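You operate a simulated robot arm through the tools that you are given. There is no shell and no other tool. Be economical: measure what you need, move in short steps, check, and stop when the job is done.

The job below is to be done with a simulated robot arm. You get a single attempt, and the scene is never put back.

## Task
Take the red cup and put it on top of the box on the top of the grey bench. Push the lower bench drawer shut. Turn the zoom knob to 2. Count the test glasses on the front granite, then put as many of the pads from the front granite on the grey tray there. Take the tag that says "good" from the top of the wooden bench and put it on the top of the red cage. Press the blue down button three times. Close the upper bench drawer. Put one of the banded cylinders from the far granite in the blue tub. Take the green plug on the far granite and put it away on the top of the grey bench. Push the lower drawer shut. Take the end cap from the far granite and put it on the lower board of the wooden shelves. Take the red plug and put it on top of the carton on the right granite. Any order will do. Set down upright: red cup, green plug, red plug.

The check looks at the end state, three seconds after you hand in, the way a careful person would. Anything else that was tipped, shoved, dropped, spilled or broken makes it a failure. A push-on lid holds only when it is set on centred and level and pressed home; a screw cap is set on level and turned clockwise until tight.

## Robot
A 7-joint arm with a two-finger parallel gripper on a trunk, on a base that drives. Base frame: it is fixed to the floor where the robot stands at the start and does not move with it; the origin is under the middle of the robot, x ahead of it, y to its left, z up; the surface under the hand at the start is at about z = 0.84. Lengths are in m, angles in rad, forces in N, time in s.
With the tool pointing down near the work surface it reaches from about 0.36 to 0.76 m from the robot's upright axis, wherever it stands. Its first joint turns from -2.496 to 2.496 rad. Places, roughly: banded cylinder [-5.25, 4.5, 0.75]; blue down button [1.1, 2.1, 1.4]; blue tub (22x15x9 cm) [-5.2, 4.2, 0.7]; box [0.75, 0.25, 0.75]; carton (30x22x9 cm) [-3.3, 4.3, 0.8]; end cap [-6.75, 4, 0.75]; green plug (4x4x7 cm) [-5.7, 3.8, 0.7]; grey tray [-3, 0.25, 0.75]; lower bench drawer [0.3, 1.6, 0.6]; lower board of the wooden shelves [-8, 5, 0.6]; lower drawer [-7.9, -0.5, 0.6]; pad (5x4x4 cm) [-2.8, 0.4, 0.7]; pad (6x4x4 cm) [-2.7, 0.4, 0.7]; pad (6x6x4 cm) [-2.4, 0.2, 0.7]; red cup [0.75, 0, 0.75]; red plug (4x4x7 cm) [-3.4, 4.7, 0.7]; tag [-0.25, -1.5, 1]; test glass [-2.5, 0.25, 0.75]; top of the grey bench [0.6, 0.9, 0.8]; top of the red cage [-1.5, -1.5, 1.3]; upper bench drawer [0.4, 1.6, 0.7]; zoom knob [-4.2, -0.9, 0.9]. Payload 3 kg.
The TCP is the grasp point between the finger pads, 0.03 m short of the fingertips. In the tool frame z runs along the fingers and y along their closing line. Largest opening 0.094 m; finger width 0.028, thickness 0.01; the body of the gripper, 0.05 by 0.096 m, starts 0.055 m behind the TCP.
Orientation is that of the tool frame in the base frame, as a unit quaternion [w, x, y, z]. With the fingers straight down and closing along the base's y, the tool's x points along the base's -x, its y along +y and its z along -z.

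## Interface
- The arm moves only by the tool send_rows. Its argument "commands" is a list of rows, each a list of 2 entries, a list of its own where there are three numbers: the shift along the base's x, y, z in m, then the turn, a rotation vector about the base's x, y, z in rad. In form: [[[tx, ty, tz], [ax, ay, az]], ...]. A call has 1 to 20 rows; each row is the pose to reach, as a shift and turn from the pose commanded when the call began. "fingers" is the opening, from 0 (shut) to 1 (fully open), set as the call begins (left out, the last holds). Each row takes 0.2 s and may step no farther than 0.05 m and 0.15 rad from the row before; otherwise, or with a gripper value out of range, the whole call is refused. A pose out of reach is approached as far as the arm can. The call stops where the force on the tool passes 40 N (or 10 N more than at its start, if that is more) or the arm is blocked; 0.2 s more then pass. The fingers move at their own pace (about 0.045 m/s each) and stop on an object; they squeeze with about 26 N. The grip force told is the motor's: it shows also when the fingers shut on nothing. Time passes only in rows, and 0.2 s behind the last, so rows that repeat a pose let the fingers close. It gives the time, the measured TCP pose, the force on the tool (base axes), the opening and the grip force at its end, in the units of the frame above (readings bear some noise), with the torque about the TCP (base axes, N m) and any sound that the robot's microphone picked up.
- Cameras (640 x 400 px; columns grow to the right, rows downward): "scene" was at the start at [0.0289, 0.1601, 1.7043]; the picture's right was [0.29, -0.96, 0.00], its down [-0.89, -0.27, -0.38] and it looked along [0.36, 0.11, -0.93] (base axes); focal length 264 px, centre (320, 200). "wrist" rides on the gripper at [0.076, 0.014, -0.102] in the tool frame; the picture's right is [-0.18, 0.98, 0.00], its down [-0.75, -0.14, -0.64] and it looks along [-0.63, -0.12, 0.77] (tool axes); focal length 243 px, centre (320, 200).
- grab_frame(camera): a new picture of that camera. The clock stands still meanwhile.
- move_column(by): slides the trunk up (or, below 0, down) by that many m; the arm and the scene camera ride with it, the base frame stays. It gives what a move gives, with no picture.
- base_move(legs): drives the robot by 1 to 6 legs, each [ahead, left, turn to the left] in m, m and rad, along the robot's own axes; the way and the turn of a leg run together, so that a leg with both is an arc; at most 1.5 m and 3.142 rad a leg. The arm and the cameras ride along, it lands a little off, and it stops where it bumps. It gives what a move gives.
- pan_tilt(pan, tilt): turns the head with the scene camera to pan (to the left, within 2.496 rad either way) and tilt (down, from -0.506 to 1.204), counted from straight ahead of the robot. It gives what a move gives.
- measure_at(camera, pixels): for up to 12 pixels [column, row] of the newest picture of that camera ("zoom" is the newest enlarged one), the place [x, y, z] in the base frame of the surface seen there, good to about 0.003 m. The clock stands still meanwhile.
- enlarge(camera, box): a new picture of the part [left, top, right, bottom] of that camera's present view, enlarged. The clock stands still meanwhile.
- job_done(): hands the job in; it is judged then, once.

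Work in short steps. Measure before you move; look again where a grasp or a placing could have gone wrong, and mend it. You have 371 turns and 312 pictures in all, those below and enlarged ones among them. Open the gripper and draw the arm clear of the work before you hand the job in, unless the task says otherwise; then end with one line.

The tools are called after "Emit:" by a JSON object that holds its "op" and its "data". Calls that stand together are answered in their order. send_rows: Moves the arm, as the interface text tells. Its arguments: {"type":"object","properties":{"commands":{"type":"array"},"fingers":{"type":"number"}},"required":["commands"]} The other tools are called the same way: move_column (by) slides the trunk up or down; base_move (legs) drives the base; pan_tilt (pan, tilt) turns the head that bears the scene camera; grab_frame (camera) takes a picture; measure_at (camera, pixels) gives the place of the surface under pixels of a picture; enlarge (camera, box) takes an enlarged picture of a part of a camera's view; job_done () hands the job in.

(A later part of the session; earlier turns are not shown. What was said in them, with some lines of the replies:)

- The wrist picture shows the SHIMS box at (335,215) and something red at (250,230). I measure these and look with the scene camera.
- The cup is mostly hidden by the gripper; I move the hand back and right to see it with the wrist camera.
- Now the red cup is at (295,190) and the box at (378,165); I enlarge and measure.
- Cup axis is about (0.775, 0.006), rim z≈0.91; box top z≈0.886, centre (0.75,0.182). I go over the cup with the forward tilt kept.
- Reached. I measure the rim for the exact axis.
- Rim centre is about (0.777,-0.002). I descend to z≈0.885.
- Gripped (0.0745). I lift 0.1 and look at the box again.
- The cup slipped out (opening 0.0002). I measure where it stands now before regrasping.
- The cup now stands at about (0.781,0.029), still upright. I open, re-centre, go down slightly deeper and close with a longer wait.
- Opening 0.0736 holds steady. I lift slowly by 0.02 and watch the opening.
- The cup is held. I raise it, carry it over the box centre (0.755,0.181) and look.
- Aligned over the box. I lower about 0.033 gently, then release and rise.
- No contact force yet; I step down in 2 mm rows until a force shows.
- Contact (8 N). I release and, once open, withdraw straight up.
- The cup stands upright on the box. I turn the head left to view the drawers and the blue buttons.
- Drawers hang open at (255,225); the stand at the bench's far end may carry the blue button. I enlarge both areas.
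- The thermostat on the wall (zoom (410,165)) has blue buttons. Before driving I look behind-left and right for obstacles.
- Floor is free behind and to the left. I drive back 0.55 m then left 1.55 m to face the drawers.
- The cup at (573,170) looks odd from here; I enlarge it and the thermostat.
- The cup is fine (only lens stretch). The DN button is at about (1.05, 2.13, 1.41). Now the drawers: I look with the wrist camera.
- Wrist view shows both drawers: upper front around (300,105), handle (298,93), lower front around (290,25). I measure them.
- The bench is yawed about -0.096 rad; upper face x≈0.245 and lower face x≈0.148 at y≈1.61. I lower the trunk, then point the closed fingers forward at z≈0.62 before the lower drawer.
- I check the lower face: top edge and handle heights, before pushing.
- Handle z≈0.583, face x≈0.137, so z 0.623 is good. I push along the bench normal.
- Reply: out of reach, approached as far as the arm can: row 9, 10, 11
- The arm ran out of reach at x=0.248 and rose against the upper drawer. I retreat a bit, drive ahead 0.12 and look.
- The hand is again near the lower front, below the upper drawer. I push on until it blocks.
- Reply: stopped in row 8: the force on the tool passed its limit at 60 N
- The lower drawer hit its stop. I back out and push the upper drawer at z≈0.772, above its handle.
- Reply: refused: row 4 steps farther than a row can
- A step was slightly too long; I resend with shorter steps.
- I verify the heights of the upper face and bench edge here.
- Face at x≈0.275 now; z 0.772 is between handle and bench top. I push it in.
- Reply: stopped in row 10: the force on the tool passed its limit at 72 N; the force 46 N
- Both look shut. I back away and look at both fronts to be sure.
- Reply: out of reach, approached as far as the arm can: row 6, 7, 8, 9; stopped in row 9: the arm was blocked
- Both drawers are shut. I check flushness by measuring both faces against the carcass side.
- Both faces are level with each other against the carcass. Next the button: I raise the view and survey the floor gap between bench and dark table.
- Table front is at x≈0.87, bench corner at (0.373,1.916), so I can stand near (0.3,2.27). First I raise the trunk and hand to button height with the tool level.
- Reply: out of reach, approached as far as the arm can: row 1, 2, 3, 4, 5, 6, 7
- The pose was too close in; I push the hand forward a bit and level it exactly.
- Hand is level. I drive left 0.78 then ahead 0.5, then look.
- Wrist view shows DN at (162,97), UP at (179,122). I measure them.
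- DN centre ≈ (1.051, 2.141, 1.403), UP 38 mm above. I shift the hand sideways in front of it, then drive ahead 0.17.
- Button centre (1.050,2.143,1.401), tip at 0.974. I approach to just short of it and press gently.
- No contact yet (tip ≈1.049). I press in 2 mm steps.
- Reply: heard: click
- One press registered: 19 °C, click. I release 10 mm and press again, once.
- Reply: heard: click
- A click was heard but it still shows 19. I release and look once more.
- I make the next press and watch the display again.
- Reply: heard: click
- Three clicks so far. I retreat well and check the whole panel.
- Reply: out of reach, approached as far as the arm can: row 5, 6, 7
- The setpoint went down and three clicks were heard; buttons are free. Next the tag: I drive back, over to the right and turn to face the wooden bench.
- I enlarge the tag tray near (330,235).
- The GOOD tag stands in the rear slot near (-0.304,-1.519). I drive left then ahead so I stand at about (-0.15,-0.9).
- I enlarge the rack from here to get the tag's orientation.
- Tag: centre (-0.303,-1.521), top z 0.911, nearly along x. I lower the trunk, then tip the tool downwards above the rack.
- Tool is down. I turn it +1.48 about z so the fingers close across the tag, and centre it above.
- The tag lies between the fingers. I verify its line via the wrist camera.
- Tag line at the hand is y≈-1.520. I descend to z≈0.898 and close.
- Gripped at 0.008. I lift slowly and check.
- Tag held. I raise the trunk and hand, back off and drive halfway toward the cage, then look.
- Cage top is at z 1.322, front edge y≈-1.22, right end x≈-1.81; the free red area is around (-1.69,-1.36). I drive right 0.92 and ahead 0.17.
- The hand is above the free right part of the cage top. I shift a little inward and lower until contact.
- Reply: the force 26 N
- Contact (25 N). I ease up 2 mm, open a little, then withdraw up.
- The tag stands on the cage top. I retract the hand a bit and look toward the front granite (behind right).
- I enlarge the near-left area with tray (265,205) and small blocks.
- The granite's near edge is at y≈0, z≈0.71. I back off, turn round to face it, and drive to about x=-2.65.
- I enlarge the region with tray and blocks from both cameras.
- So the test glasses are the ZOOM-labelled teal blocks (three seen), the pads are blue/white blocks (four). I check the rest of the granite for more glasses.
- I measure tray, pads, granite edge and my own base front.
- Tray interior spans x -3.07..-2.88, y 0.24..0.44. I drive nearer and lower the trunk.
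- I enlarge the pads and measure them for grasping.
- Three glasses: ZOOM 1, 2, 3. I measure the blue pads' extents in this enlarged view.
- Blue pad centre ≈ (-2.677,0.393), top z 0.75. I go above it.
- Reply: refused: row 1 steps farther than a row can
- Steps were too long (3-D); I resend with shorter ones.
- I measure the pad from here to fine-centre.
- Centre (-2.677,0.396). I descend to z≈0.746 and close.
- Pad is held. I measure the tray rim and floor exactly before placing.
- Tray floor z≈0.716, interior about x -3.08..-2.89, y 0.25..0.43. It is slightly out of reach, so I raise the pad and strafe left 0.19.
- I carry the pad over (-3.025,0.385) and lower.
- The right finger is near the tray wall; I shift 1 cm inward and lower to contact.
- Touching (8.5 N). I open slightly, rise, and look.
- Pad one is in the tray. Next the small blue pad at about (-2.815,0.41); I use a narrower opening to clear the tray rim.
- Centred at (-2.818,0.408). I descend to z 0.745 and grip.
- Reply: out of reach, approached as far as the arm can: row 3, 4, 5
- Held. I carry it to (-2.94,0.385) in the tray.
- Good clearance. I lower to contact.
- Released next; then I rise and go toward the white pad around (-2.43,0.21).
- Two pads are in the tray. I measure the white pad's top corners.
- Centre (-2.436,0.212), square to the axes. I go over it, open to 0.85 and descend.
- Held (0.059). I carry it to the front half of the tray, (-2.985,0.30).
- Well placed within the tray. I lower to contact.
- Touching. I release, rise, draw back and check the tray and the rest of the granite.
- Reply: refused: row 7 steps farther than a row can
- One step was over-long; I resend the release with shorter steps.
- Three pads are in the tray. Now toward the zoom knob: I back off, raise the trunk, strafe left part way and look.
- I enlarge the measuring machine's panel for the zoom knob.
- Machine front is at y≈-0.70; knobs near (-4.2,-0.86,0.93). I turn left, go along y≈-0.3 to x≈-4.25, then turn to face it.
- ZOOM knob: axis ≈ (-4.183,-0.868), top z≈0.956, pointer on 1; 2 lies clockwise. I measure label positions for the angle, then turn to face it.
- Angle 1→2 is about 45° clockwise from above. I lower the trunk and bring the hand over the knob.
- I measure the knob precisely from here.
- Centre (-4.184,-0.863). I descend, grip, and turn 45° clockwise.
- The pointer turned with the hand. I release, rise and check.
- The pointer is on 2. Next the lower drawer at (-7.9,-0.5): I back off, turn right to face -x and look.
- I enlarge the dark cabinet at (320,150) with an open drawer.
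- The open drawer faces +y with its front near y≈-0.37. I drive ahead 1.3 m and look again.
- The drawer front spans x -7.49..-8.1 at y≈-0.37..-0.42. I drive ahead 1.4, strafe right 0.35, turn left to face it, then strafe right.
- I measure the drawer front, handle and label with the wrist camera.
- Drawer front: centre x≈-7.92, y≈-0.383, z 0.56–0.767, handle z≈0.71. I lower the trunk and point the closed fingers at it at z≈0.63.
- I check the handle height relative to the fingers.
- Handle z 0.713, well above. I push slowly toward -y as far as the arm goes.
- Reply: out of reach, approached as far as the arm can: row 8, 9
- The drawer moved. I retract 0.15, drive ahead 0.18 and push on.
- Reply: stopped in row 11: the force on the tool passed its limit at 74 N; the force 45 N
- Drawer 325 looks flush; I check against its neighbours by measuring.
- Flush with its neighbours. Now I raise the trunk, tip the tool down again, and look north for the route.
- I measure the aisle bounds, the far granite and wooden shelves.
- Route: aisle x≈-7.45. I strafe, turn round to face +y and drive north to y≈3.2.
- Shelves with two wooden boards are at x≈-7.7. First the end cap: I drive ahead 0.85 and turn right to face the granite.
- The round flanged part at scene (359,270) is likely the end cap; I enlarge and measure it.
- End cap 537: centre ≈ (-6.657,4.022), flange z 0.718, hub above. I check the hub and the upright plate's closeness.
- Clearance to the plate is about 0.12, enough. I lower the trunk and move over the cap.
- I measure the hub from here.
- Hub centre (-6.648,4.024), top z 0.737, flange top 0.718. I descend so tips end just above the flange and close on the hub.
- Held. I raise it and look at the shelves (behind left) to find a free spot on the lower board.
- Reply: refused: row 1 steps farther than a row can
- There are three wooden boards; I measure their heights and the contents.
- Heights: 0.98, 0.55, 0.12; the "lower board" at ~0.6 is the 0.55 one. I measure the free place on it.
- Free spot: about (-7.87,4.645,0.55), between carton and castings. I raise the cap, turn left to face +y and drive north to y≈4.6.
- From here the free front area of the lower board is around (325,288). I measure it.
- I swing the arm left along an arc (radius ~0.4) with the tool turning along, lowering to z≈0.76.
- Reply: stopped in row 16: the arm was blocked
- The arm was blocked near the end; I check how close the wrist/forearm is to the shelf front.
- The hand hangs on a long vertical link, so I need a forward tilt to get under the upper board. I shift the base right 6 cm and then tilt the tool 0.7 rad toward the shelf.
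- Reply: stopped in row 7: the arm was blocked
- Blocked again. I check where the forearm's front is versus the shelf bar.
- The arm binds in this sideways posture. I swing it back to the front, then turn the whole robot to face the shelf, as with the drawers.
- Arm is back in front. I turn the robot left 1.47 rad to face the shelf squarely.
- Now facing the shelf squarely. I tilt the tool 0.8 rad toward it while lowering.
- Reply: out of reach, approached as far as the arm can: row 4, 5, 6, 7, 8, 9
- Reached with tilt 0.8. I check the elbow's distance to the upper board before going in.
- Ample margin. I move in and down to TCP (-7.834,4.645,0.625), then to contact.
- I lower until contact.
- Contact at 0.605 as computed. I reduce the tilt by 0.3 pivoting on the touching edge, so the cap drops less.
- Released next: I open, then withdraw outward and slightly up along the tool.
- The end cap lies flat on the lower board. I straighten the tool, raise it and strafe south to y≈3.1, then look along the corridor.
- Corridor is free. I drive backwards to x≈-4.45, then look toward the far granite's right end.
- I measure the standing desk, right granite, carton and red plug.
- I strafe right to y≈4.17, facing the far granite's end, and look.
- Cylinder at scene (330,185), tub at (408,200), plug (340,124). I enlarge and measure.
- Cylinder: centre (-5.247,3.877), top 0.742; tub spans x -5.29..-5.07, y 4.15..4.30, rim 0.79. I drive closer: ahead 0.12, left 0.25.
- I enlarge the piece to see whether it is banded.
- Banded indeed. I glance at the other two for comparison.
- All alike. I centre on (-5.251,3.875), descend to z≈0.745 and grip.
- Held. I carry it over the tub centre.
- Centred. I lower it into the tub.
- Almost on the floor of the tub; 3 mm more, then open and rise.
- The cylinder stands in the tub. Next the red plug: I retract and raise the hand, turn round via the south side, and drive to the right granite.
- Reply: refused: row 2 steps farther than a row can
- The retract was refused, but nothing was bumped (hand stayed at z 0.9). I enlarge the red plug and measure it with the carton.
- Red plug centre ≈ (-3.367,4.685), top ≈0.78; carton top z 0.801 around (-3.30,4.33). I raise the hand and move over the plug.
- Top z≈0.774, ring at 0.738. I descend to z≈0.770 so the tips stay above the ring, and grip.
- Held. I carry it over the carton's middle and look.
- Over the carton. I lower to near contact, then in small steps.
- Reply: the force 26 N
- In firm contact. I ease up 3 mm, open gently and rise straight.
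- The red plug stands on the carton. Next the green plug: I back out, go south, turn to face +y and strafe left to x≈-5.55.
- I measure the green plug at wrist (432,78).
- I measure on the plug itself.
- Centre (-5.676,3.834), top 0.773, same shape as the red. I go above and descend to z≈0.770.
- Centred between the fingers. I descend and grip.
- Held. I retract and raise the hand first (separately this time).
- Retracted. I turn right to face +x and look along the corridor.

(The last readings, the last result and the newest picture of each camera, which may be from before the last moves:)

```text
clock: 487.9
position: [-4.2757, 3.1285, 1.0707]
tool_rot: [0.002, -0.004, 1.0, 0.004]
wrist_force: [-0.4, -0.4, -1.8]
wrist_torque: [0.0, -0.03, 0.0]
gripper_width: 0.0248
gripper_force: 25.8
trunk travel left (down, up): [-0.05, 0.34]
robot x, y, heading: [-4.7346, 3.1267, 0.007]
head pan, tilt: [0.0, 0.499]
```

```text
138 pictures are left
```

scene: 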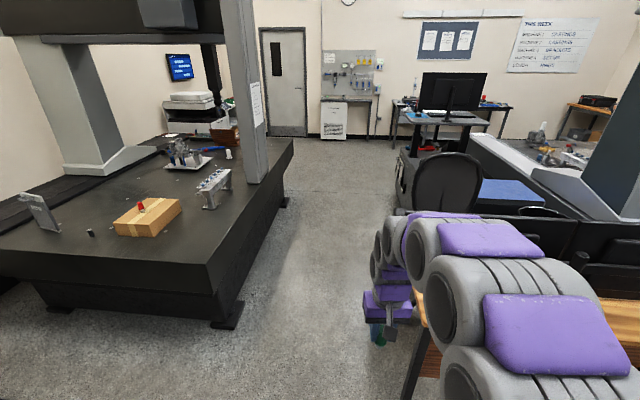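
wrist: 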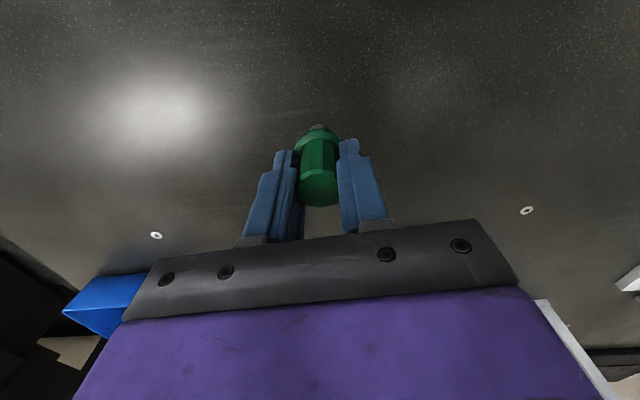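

I measure the passage: granite corner, chair and desk.

Emit:
{"op": "measure_at", "data": {"camera": "scene", "pixels": [[225, 325], [285, 200], [412, 190], [395, 165], [400, 380], [418, 320], [330, 180], [420, 150], [240, 180], [400, 190], [290, 145]]}}

```text
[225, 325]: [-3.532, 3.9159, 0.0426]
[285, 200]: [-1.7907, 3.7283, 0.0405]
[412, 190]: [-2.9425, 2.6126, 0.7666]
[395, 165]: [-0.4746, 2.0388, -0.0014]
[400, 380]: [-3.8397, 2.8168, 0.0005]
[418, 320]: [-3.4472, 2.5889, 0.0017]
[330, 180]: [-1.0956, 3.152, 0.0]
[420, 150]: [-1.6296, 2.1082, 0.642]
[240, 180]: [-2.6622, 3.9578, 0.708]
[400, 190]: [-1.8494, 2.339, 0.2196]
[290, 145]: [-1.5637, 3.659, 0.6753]
```

Corridor centre is about y 3.3. I drive east in steps to x≈-0.75.

Emit:
{"op": "base_move", "data": {"legs": [[0.3, 0.2, -0.015], [1.4, 0, 0], [1.4, -0.1, 0], [0.9, -0.1, 0]]}}

Emit:
{"op": "pan_tilt", "data": {"pan": -1.2, "tilt": 0.6}}

Emit:
{"op": "grab_frame", "data": {"camera": "scene"}}

```text
clock: 507.8
position: [-0.2612, 3.1332, 1.0707]
tool_rot: [0.002, -0.005, 1.0, 0.003]
wrist_force: [-0.8, -0.3, -1.9]
wrist_torque: [0.0, -0.01, -0.01]
gripper_width: 0.025
gripper_force: 26.4
trunk travel left (down, up): [-0.05, 0.34]
robot x, y, heading: [-0.7152, 3.1338, 0.011]
head pan, tilt: [0.0, 0.499]
```

```text
clock: 509.2
position: [-0.2609, 3.1332, 1.0711]
tool_rot: [0.001, -0.005, 1.0, 0.003]
wrist_force: [-1.1, -0.8, -1.2]
wrist_torque: [-0.02, 0.03, 0.01]
gripper_width: 0.0251
gripper_force: 25.7
trunk travel left (down, up): [-0.05, 0.34]
robot x, y, heading: [-0.7207, 3.1275, 0.018]
head pan, tilt: [-1.201, 0.6]
```

```text
137 pictures are left
```

scene: 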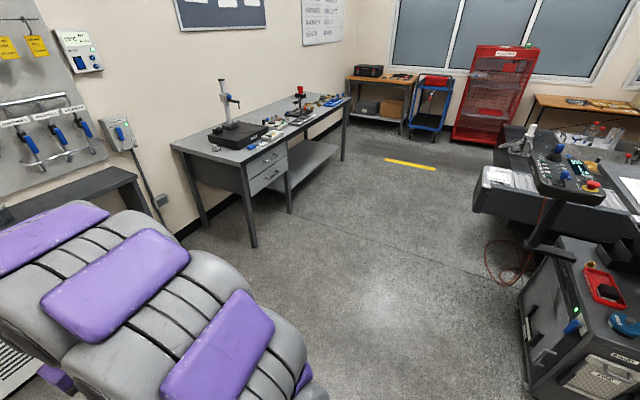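

Path south is clear. I strafe right 2.4 m to y≈0.72 and look at the bench.

Emit:
{"op": "base_move", "data": {"legs": [[0, -1.4, -0.012], [0, -1.0, 0]]}}

Emit:
{"op": "move_column", "data": {"by": 0.13}}

Emit:
{"op": "pan_tilt", "data": {"pan": 0.0, "tilt": 0.7}}

Emit:
{"op": "grab_frame", "data": {"camera": "scene"}}

```text
clock: 520.9
position: [-0.2557, 0.7416, 1.0707]
tool_rot: [0.002, -0.001, 1.0, 0.002]
wrist_force: [0.2, 0.6, -1.6]
wrist_torque: [0.0, -0.03, -0.03]
gripper_width: 0.0245
gripper_force: 26.3
trunk travel left (down, up): [-0.05, 0.34]
robot x, y, heading: [-0.7117, 0.7393, 0.011]
head pan, tilt: [-1.201, 0.6]
```

```text
clock: 522.5
position: [-0.2568, 0.7383, 1.2001]
tool_rot: [0.003, -0.002, 1.0, 0.003]
wrist_force: [-0.1, -0.7, -1.0]
wrist_torque: [-0.01, 0.01, -0.02]
gripper_width: 0.025
gripper_force: 26.2
trunk travel left (down, up): [-0.18, 0.21]
robot x, y, heading: [-0.7143, 0.7397, 0.008]
head pan, tilt: [-1.201, 0.6]
```

```text
clock: 523.9
position: [-0.257, 0.7389, 1.2011]
tool_rot: [0.003, -0.001, 1.0, 0.004]
wrist_force: [0.3, 0.2, -0.6]
wrist_torque: [0.02, 0.0, 0.01]
gripper_width: 0.0248
gripper_force: 26.3
trunk travel left (down, up): [-0.18, 0.21]
robot x, y, heading: [-0.7117, 0.7387, 0.003]
head pan, tilt: [0.0, 0.7]
```

```text
136 pictures are left
```

scene: 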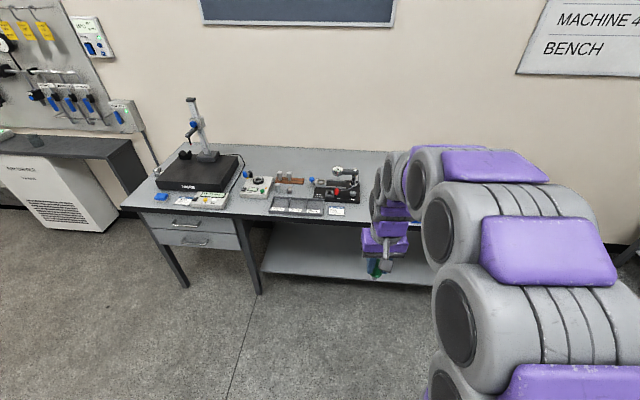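

I move closer and look at both sides of the arm for a place meant for the plug.

Emit:
{"op": "base_move", "data": {"legs": [[0.35, 0, 0]]}}

Emit:
{"op": "pan_tilt", "data": {"pan": 0.0, "tilt": 0.9}}

Emit:
{"op": "grab_frame", "data": {"camera": "wrist"}}

Emit:
{"op": "grab_frame", "data": {"camera": "scene"}}

Emit:
{"op": "pan_tilt", "data": {"pan": -0.7, "tilt": 0.8}}

Emit:
{"op": "grab_frame", "data": {"camera": "scene"}}

```text
clock: 526.2
position: [0.0948, 0.7372, 1.2013]
tool_rot: [0.002, 0.0, 1.0, 0.004]
wrist_force: [0.3, -0.2, -1.7]
wrist_torque: [-0.01, 0.03, 0.0]
gripper_width: 0.0249
gripper_force: 26.0
trunk travel left (down, up): [-0.18, 0.21]
robot x, y, heading: [-0.3611, 0.739, 0.001]
head pan, tilt: [0.0, 0.7]
```

```text
clock: 526.9
position: [0.0931, 0.738, 1.2015]
tool_rot: [0.002, 0.0, 1.0, 0.003]
wrist_force: [0.3, 0.0, -2.2]
wrist_torque: [0.02, 0.01, -0.04]
gripper_width: 0.0248
gripper_force: 26.2
trunk travel left (down, up): [-0.18, 0.21]
robot x, y, heading: [-0.3603, 0.7418, 0.001]
head pan, tilt: [0.0, 0.901]
```

```text
135 pictures are left
```

wrist: 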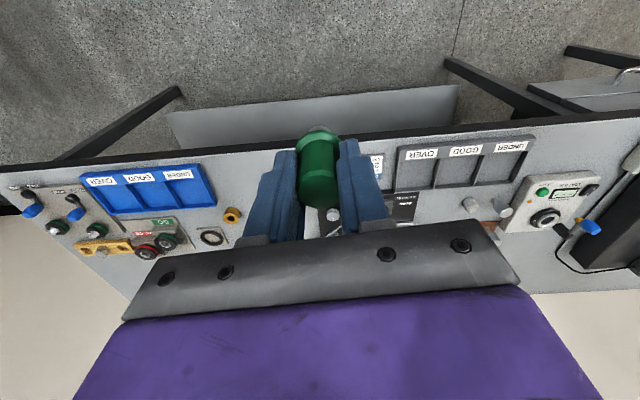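

```text
134 pictures are left
```

scene: 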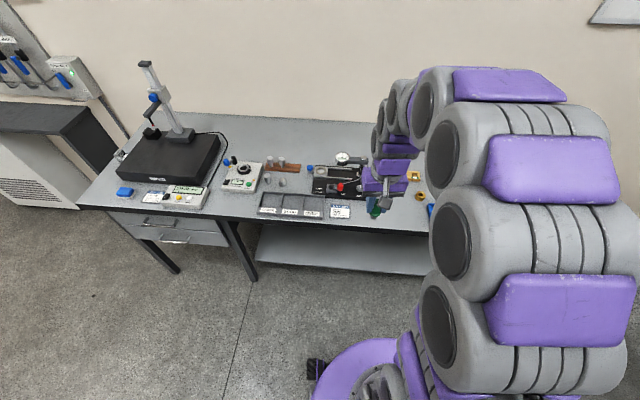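

```text
clock: 528.0
position: [0.0928, 0.7393, 1.2018]
tool_rot: [0.003, 0.0, 1.0, 0.004]
wrist_force: [-0.5, 0.1, 0.0]
wrist_torque: [0.01, 0.0, 0.0]
gripper_width: 0.0246
gripper_force: 26.2
trunk travel left (down, up): [-0.18, 0.21]
robot x, y, heading: [-0.3603, 0.7379, 0.001]
head pan, tilt: [-0.7, 0.799]
```

```text
133 pictures are left
```

scene: 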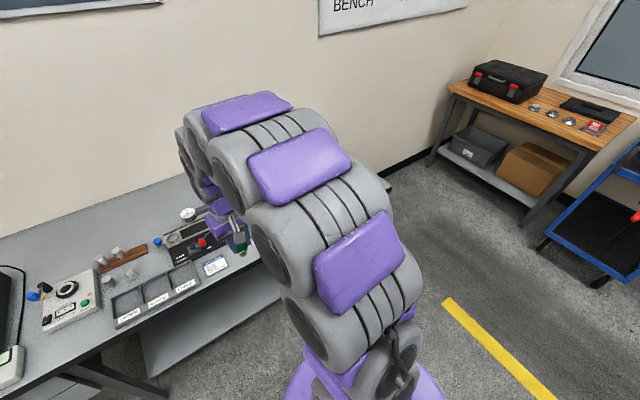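

I enlarge the wrist view on the yellow holder and ring stand.

Emit:
{"op": "enlarge", "data": {"camera": "wrist", "box": [10, 160, 270, 280]}}

Emit:
{"op": "enlarge", "data": {"camera": "wrist", "box": [380, 120, 620, 260]}}

```text
2.46 times, centred on (140, 220) of wrist
```

zoom: 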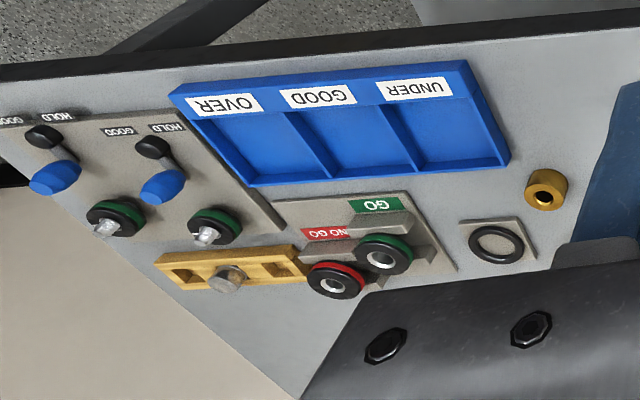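

```text
2.67 times, centred on (500, 190) of wrist
```

zoom: 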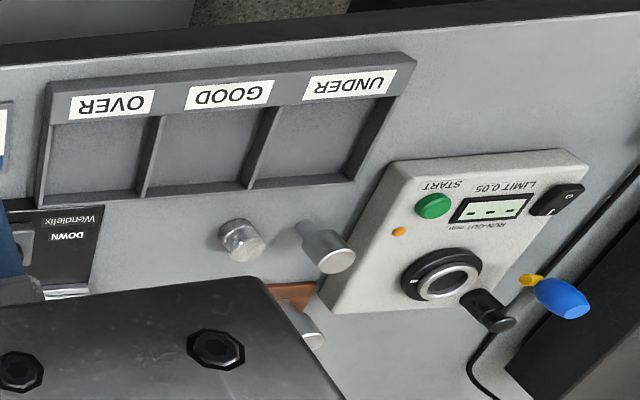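

Those holders hold other parts; I will set the plug on clear bench top. I drive to about (0,0.45) and view the area.

Emit:
{"op": "base_move", "data": {"legs": [[0, -0.29, 0], [0.34, 0, 0]]}}

Emit:
{"op": "pan_tilt", "data": {"pan": 0.25, "tilt": 1.15}}

Emit:
{"op": "grab_frame", "data": {"camera": "scene"}}

Emit:
{"op": "grab_frame", "data": {"camera": "wrist"}}

```text
clock: 531.8
position: [0.4344, 0.4475, 1.2005]
tool_rot: [0.001, -0.001, 1.0, 0.003]
wrist_force: [0.0, 0.4, -1.2]
wrist_torque: [0.01, 0.0, -0.04]
gripper_width: 0.025
gripper_force: 26.1
trunk travel left (down, up): [-0.18, 0.21]
robot x, y, heading: [-0.0143, 0.4496, 0.003]
head pan, tilt: [-0.7, 0.799]
```

```text
clock: 533.0
position: [0.4326, 0.4346, 1.2005]
tool_rot: [0.003, -0.001, 1.0, 0.009]
wrist_force: [-0.2, -0.5, -1.2]
wrist_torque: [0.03, -0.02, -0.02]
gripper_width: 0.0251
gripper_force: 26.5
trunk travel left (down, up): [-0.18, 0.21]
robot x, y, heading: [-0.0227, 0.4467, 0.001]
head pan, tilt: [0.25, 1.15]
```

```text
130 pictures are left
```

scene: 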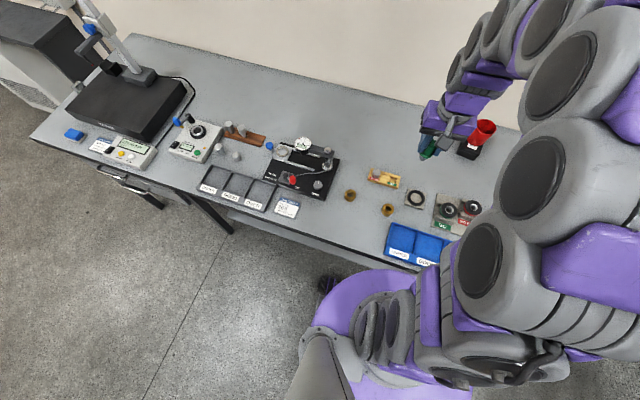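

```text
129 pictures are left
```

wrist: 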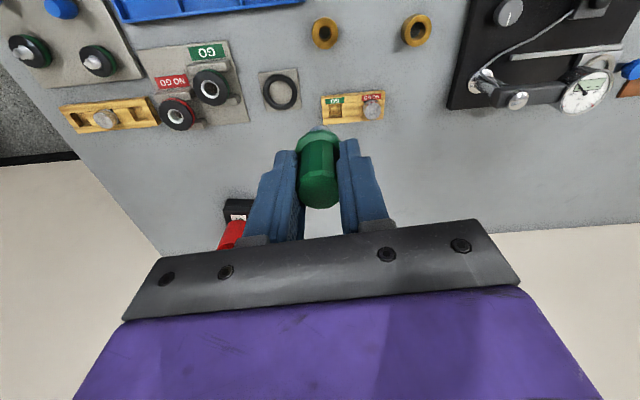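

I enlarge the small GO / NO GO holder at wrist (353,105) and from the scene (384,177).

Emit:
{"op": "enlarge", "data": {"camera": "wrist", "box": [310, 80, 400, 135]}}

Emit:
{"op": "measure_at", "data": {"camera": "zoom", "pixels": [[180, 210], [120, 200], [240, 210], [180, 150], [445, 180], [180, 260], [90, 170], [530, 150], [60, 290], [330, 200]]}}

Emit:
{"op": "enlarge", "data": {"camera": "scene", "box": [340, 145, 440, 225]}}

```text
7.11 times, centred on (355, 108) of wrist
```

zoom: 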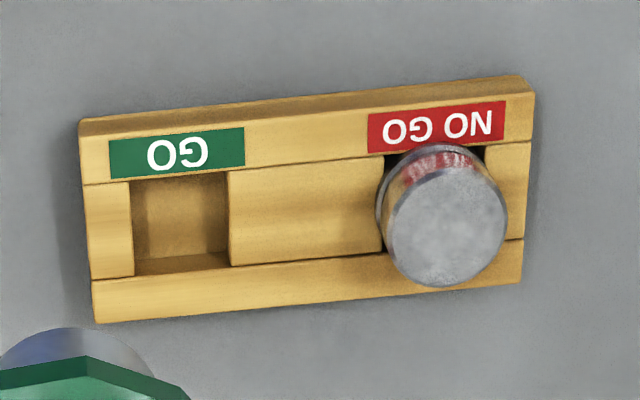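

```text
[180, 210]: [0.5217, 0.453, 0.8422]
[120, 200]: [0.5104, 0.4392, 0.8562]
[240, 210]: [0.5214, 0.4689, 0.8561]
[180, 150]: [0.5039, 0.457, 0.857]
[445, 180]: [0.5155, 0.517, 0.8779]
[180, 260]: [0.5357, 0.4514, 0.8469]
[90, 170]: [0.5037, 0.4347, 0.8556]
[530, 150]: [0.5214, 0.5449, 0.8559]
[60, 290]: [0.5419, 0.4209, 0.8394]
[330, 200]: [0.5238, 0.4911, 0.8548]
```

```text
5.00 times, centred on (390, 185) of scene
```

zoom: 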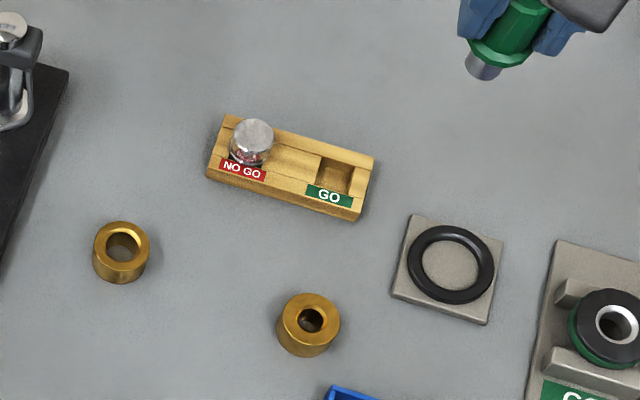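

The GO slot is tight and not asked for; I will stand the plug on free bench top behind that holder. I verify the free area by measuring.

Emit:
{"op": "measure_at", "data": {"camera": "zoom", "pixels": [[400, 100], [350, 60], [300, 60], [430, 120], [330, 20], [400, 40], [250, 40]]}}

```text
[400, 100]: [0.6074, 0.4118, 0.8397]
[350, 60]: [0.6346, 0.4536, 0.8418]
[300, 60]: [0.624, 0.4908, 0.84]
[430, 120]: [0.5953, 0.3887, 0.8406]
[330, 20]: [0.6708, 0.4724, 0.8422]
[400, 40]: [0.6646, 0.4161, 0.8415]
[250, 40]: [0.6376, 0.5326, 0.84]
```

Bench is free around (0.64,0.45), z 0.841. I bring the plug there, stopping 3 cm above.

Emit:
{"op": "send_rows", "data": {"commands": [[[0.03, 0.003, -0.03], [0, 0, 0]], [[0.06, 0.006, -0.06], [0, 0, 0]], [[0.09, 0.008, -0.09], [0, 0, 0]], [[0.12, 0.01, -0.12], [0, 0, 0]], [[0.15, 0.012, -0.15], [0, 0, 0]], [[0.18, 0.015, -0.18], [0, 0, 0]], [[0.207, 0.015, -0.21], [0, 0, 0]], [[0.207, 0.015, -0.24], [0, 0, 0]], [[0.207, 0.015, -0.27], [0, 0, 0]], [[0.207, 0.015, -0.27], [0, 0, 0]]]}}

Emit:
{"op": "grab_frame", "data": {"camera": "wrist"}}

```text
clock: 535.2
position: [0.6386, 0.4509, 0.9316]
tool_rot: [0.003, 0.0, 1.0, 0.008]
wrist_force: [1.0, 0.7, -1.7]
wrist_torque: [0.02, -0.01, -0.01]
gripper_width: 0.0246
gripper_force: 26.1
trunk travel left (down, up): [-0.18, 0.21]
robot x, y, heading: [-0.02, 0.4493, 0.006]
head pan, tilt: [0.25, 1.15]
```

```text
126 pictures are left
```

wrist: 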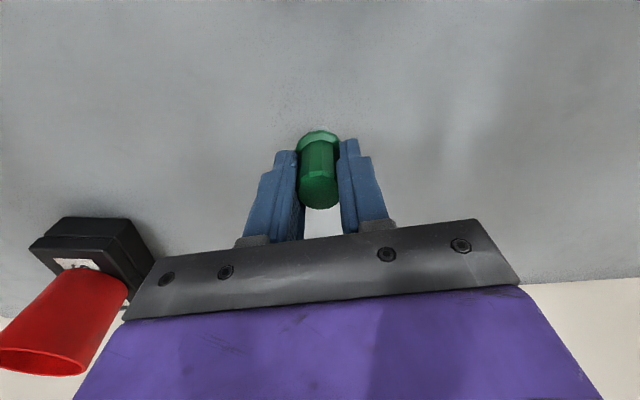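

Clear spot. I lower gently to contact.

Emit:
{"op": "send_rows", "data": {"commands": [[[0, 0, -0.015], [0, 0, 0]], [[0, 0, -0.025], [0, 0, 0]], [[0, 0, -0.03], [0, 0, 0]], [[0, 0, -0.032], [0, 0, 0]], [[0, 0, -0.032], [0, 0, 0]]]}}

```text
clock: 536.4
position: [0.6401, 0.4514, 0.8992]
tool_rot: [0.003, -0.001, 1.0, 0.008]
wrist_force: [0.9, -1.9, 2.7]
wrist_torque: [-0.13, 0.0, -0.01]
gripper_width: 0.0249
gripper_force: 25.7
trunk travel left (down, up): [-0.18, 0.21]
robot x, y, heading: [-0.0213, 0.4475, 0.005]
head pan, tilt: [0.25, 1.15]
```

Light contact (2.7 N). I open with no other motion, then rise.

Emit:
{"op": "send_rows", "data": {"commands": [[[0, 0, -0.001], [0, 0, 0]], [[0, 0, -0.001], [0, 0, 0]]]}}

Emit:
{"op": "send_rows", "data": {"commands": [[[0, 0, 0], [0, 0, 0]], [[0, 0, 0], [0, 0, 0]], [[0, 0, 0], [0, 0, 0]], [[0, 0, 0.03], [0, 0, 0]], [[0, 0, 0.07], [0, 0, 0]], [[0, 0, 0.11], [0, 0, 0]], [[-0.03, 0, 0.14], [0, 0, 0]], [[-0.07, 0, 0.16], [0, 0, 0]], [[-0.11, 0, 0.18], [0, 0, 0]], [[-0.15, 0, 0.2], [0, 0, 0]]], "fingers": 0.6}}

Emit:
{"op": "grab_frame", "data": {"camera": "wrist"}}

Emit:
{"op": "enlarge", "data": {"camera": "scene", "box": [340, 90, 540, 220]}}

```text
clock: 537.0
position: [0.6396, 0.4518, 0.8994]
tool_rot: [0.004, -0.001, 1.0, 0.008]
wrist_force: [2.3, -1.9, 17.7]
wrist_torque: [-0.24, -0.06, 0.02]
gripper_width: 0.0251
gripper_force: 26.2
trunk travel left (down, up): [-0.18, 0.21]
robot x, y, heading: [-0.0231, 0.4485, 0.006]
head pan, tilt: [0.25, 1.15]
```

```text
clock: 539.2
position: [0.4874, 0.4542, 1.1012]
tool_rot: [0.003, -0.002, 1.0, 0.007]
wrist_force: [-0.1, 0.3, 0.0]
wrist_torque: [0.03, 0.05, 0.0]
gripper_width: 0.0566
gripper_force: 0.0
trunk travel left (down, up): [-0.18, 0.21]
robot x, y, heading: [-0.0214, 0.449, 0.007]
head pan, tilt: [0.25, 1.15]
```

```text
125 pictures are left
```

wrist: 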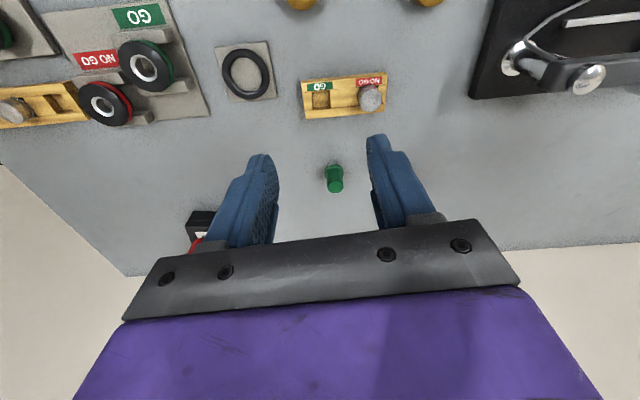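

```text
3.08 times, centred on (440, 155) of scene
```

zoom: 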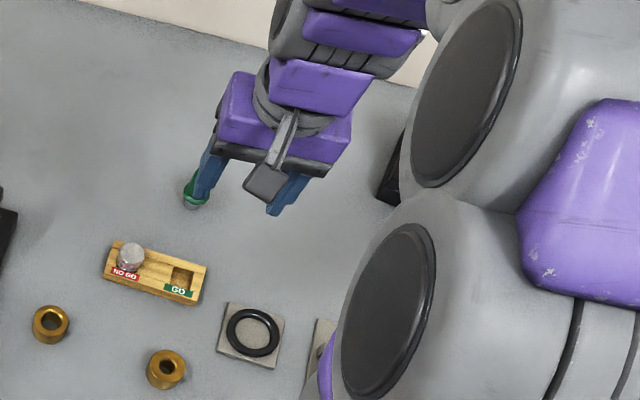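

The green plug stands upright. I back off and re-check the thermostat, drawers and cup.

Emit:
{"op": "base_move", "data": {"legs": [[-0.5, 0, 0]]}}

Emit:
{"op": "pan_tilt", "data": {"pan": 0.7, "tilt": 0.5}}

Emit:
{"op": "grab_frame", "data": {"camera": "scene"}}

```text
clock: 542.2
position: [-0.0199, 0.4526, 1.0997]
tool_rot: [0.003, -0.001, 1.0, 0.008]
wrist_force: [0.0, 0.5, -0.6]
wrist_torque: [-0.01, 0.02, 0.0]
gripper_width: 0.0565
gripper_force: 0.1
trunk travel left (down, up): [-0.18, 0.21]
robot x, y, heading: [-0.5258, 0.4465, 0.001]
head pan, tilt: [0.25, 1.15]
```

```text
clock: 543.2
position: [-0.0204, 0.4519, 1.0993]
tool_rot: [0.003, -0.001, 1.0, 0.008]
wrist_force: [-0.2, -0.6, -0.9]
wrist_torque: [0.04, 0.03, -0.03]
gripper_width: 0.0563
gripper_force: 0.0
trunk travel left (down, up): [-0.18, 0.21]
robot x, y, heading: [-0.5279, 0.4472, 0.006]
head pan, tilt: [0.7, 0.499]
```

```text
123 pictures are left
```

scene: 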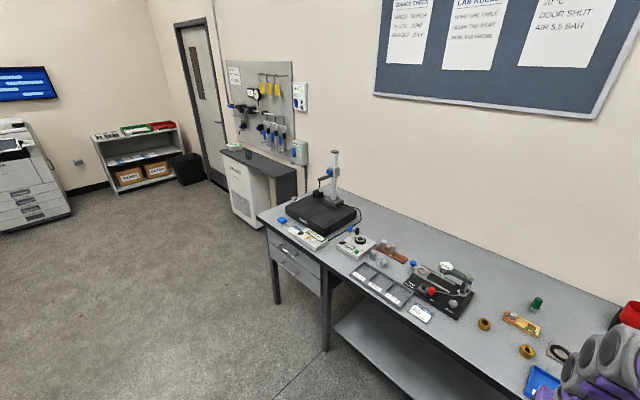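

Emit:
{"op": "enlarge", "data": {"camera": "scene", "box": [280, 75, 320, 115]}}

Emit:
{"op": "enlarge", "data": {"camera": "scene", "box": [240, 190, 400, 330]}}

Emit:
{"op": "enlarge", "data": {"camera": "scene", "box": [480, 280, 640, 370]}}

```text
10.00 times, centred on (300, 95) of scene
```

zoom: 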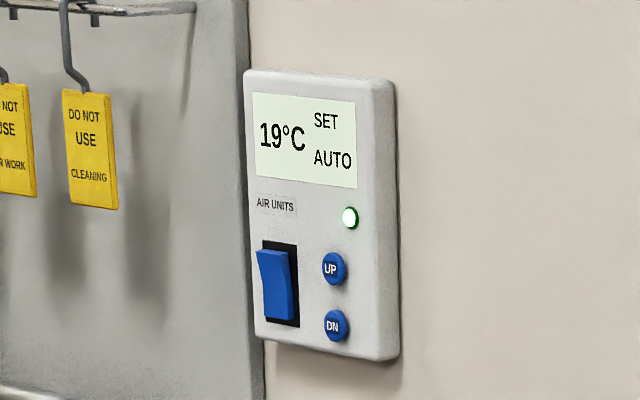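

```text
2.86 times, centred on (320, 260) of scene
```

zoom: 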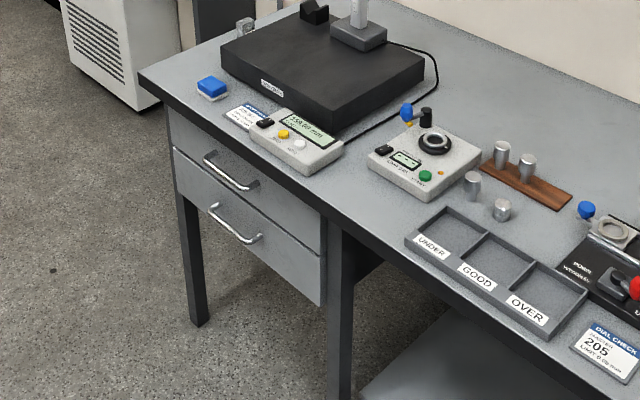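

```text
4.00 times, centred on (560, 325) of scene
```

zoom: 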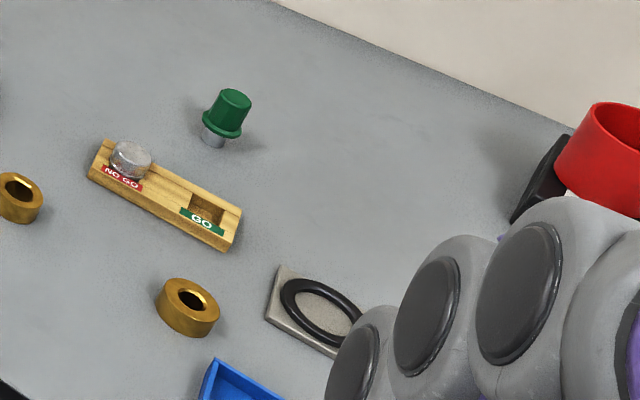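

All items check out: three clicks were heard on the DN button, drawers are flush, the cup and plugs stand. I open the gripper with the arm clear.

Emit:
{"op": "send_rows", "data": {"commands": [[[0, 0, 0.02], [0, 0, 0]], [[0, 0, 0.02], [0, 0, 0]], [[0, 0, 0.02], [0, 0, 0]]], "fingers": 1}}

Emit:
{"op": "pan_tilt", "data": {"pan": -1.9, "tilt": 0.4}}

Emit:
{"op": "enlarge", "data": {"camera": "scene", "box": [200, 60, 460, 260]}}

```text
clock: 544.0
position: [-0.0206, 0.4524, 1.1207]
tool_rot: [0.004, -0.001, 1.0, 0.008]
wrist_force: [0.4, 0.1, 0.2]
wrist_torque: [-0.01, -0.02, 0.0]
gripper_width: 0.0939
gripper_force: 0.2
trunk travel left (down, up): [-0.18, 0.21]
robot x, y, heading: [-0.5294, 0.4528, 0.004]
head pan, tilt: [0.7, 0.499]
```

```text
clock: 546.4
position: [-0.0217, 0.4526, 1.1201]
tool_rot: [0.003, -0.001, 1.0, 0.008]
wrist_force: [0.4, 0.5, -0.3]
wrist_torque: [0.01, -0.01, -0.02]
gripper_width: 0.0938
gripper_force: 0.2
trunk travel left (down, up): [-0.18, 0.21]
robot x, y, heading: [-0.5276, 0.4433, 0.005]
head pan, tilt: [-1.901, 0.4]
```

```text
2.00 times, centred on (330, 160) of scene
```

zoom: 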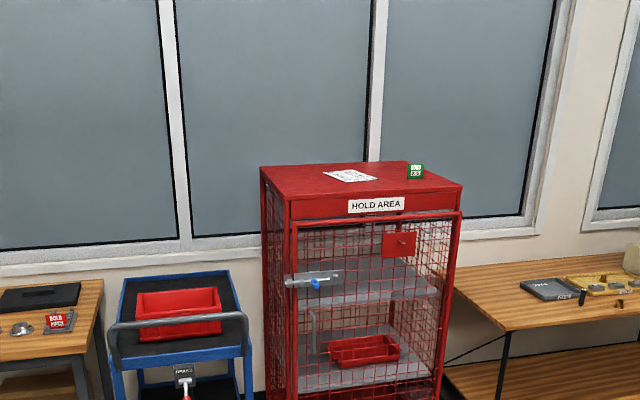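

The tag stands on the cage top. Everything is in place, so I hand the job in.

Emit:
{"op": "job_done", "data": {}}

```text
The job is handed in.
```

I did every step and handed the job in. One thing is uncertain: I pressed the blue down button three times and heard three clicks, but the display only went from 20 °C to 19 °C and stayed there.
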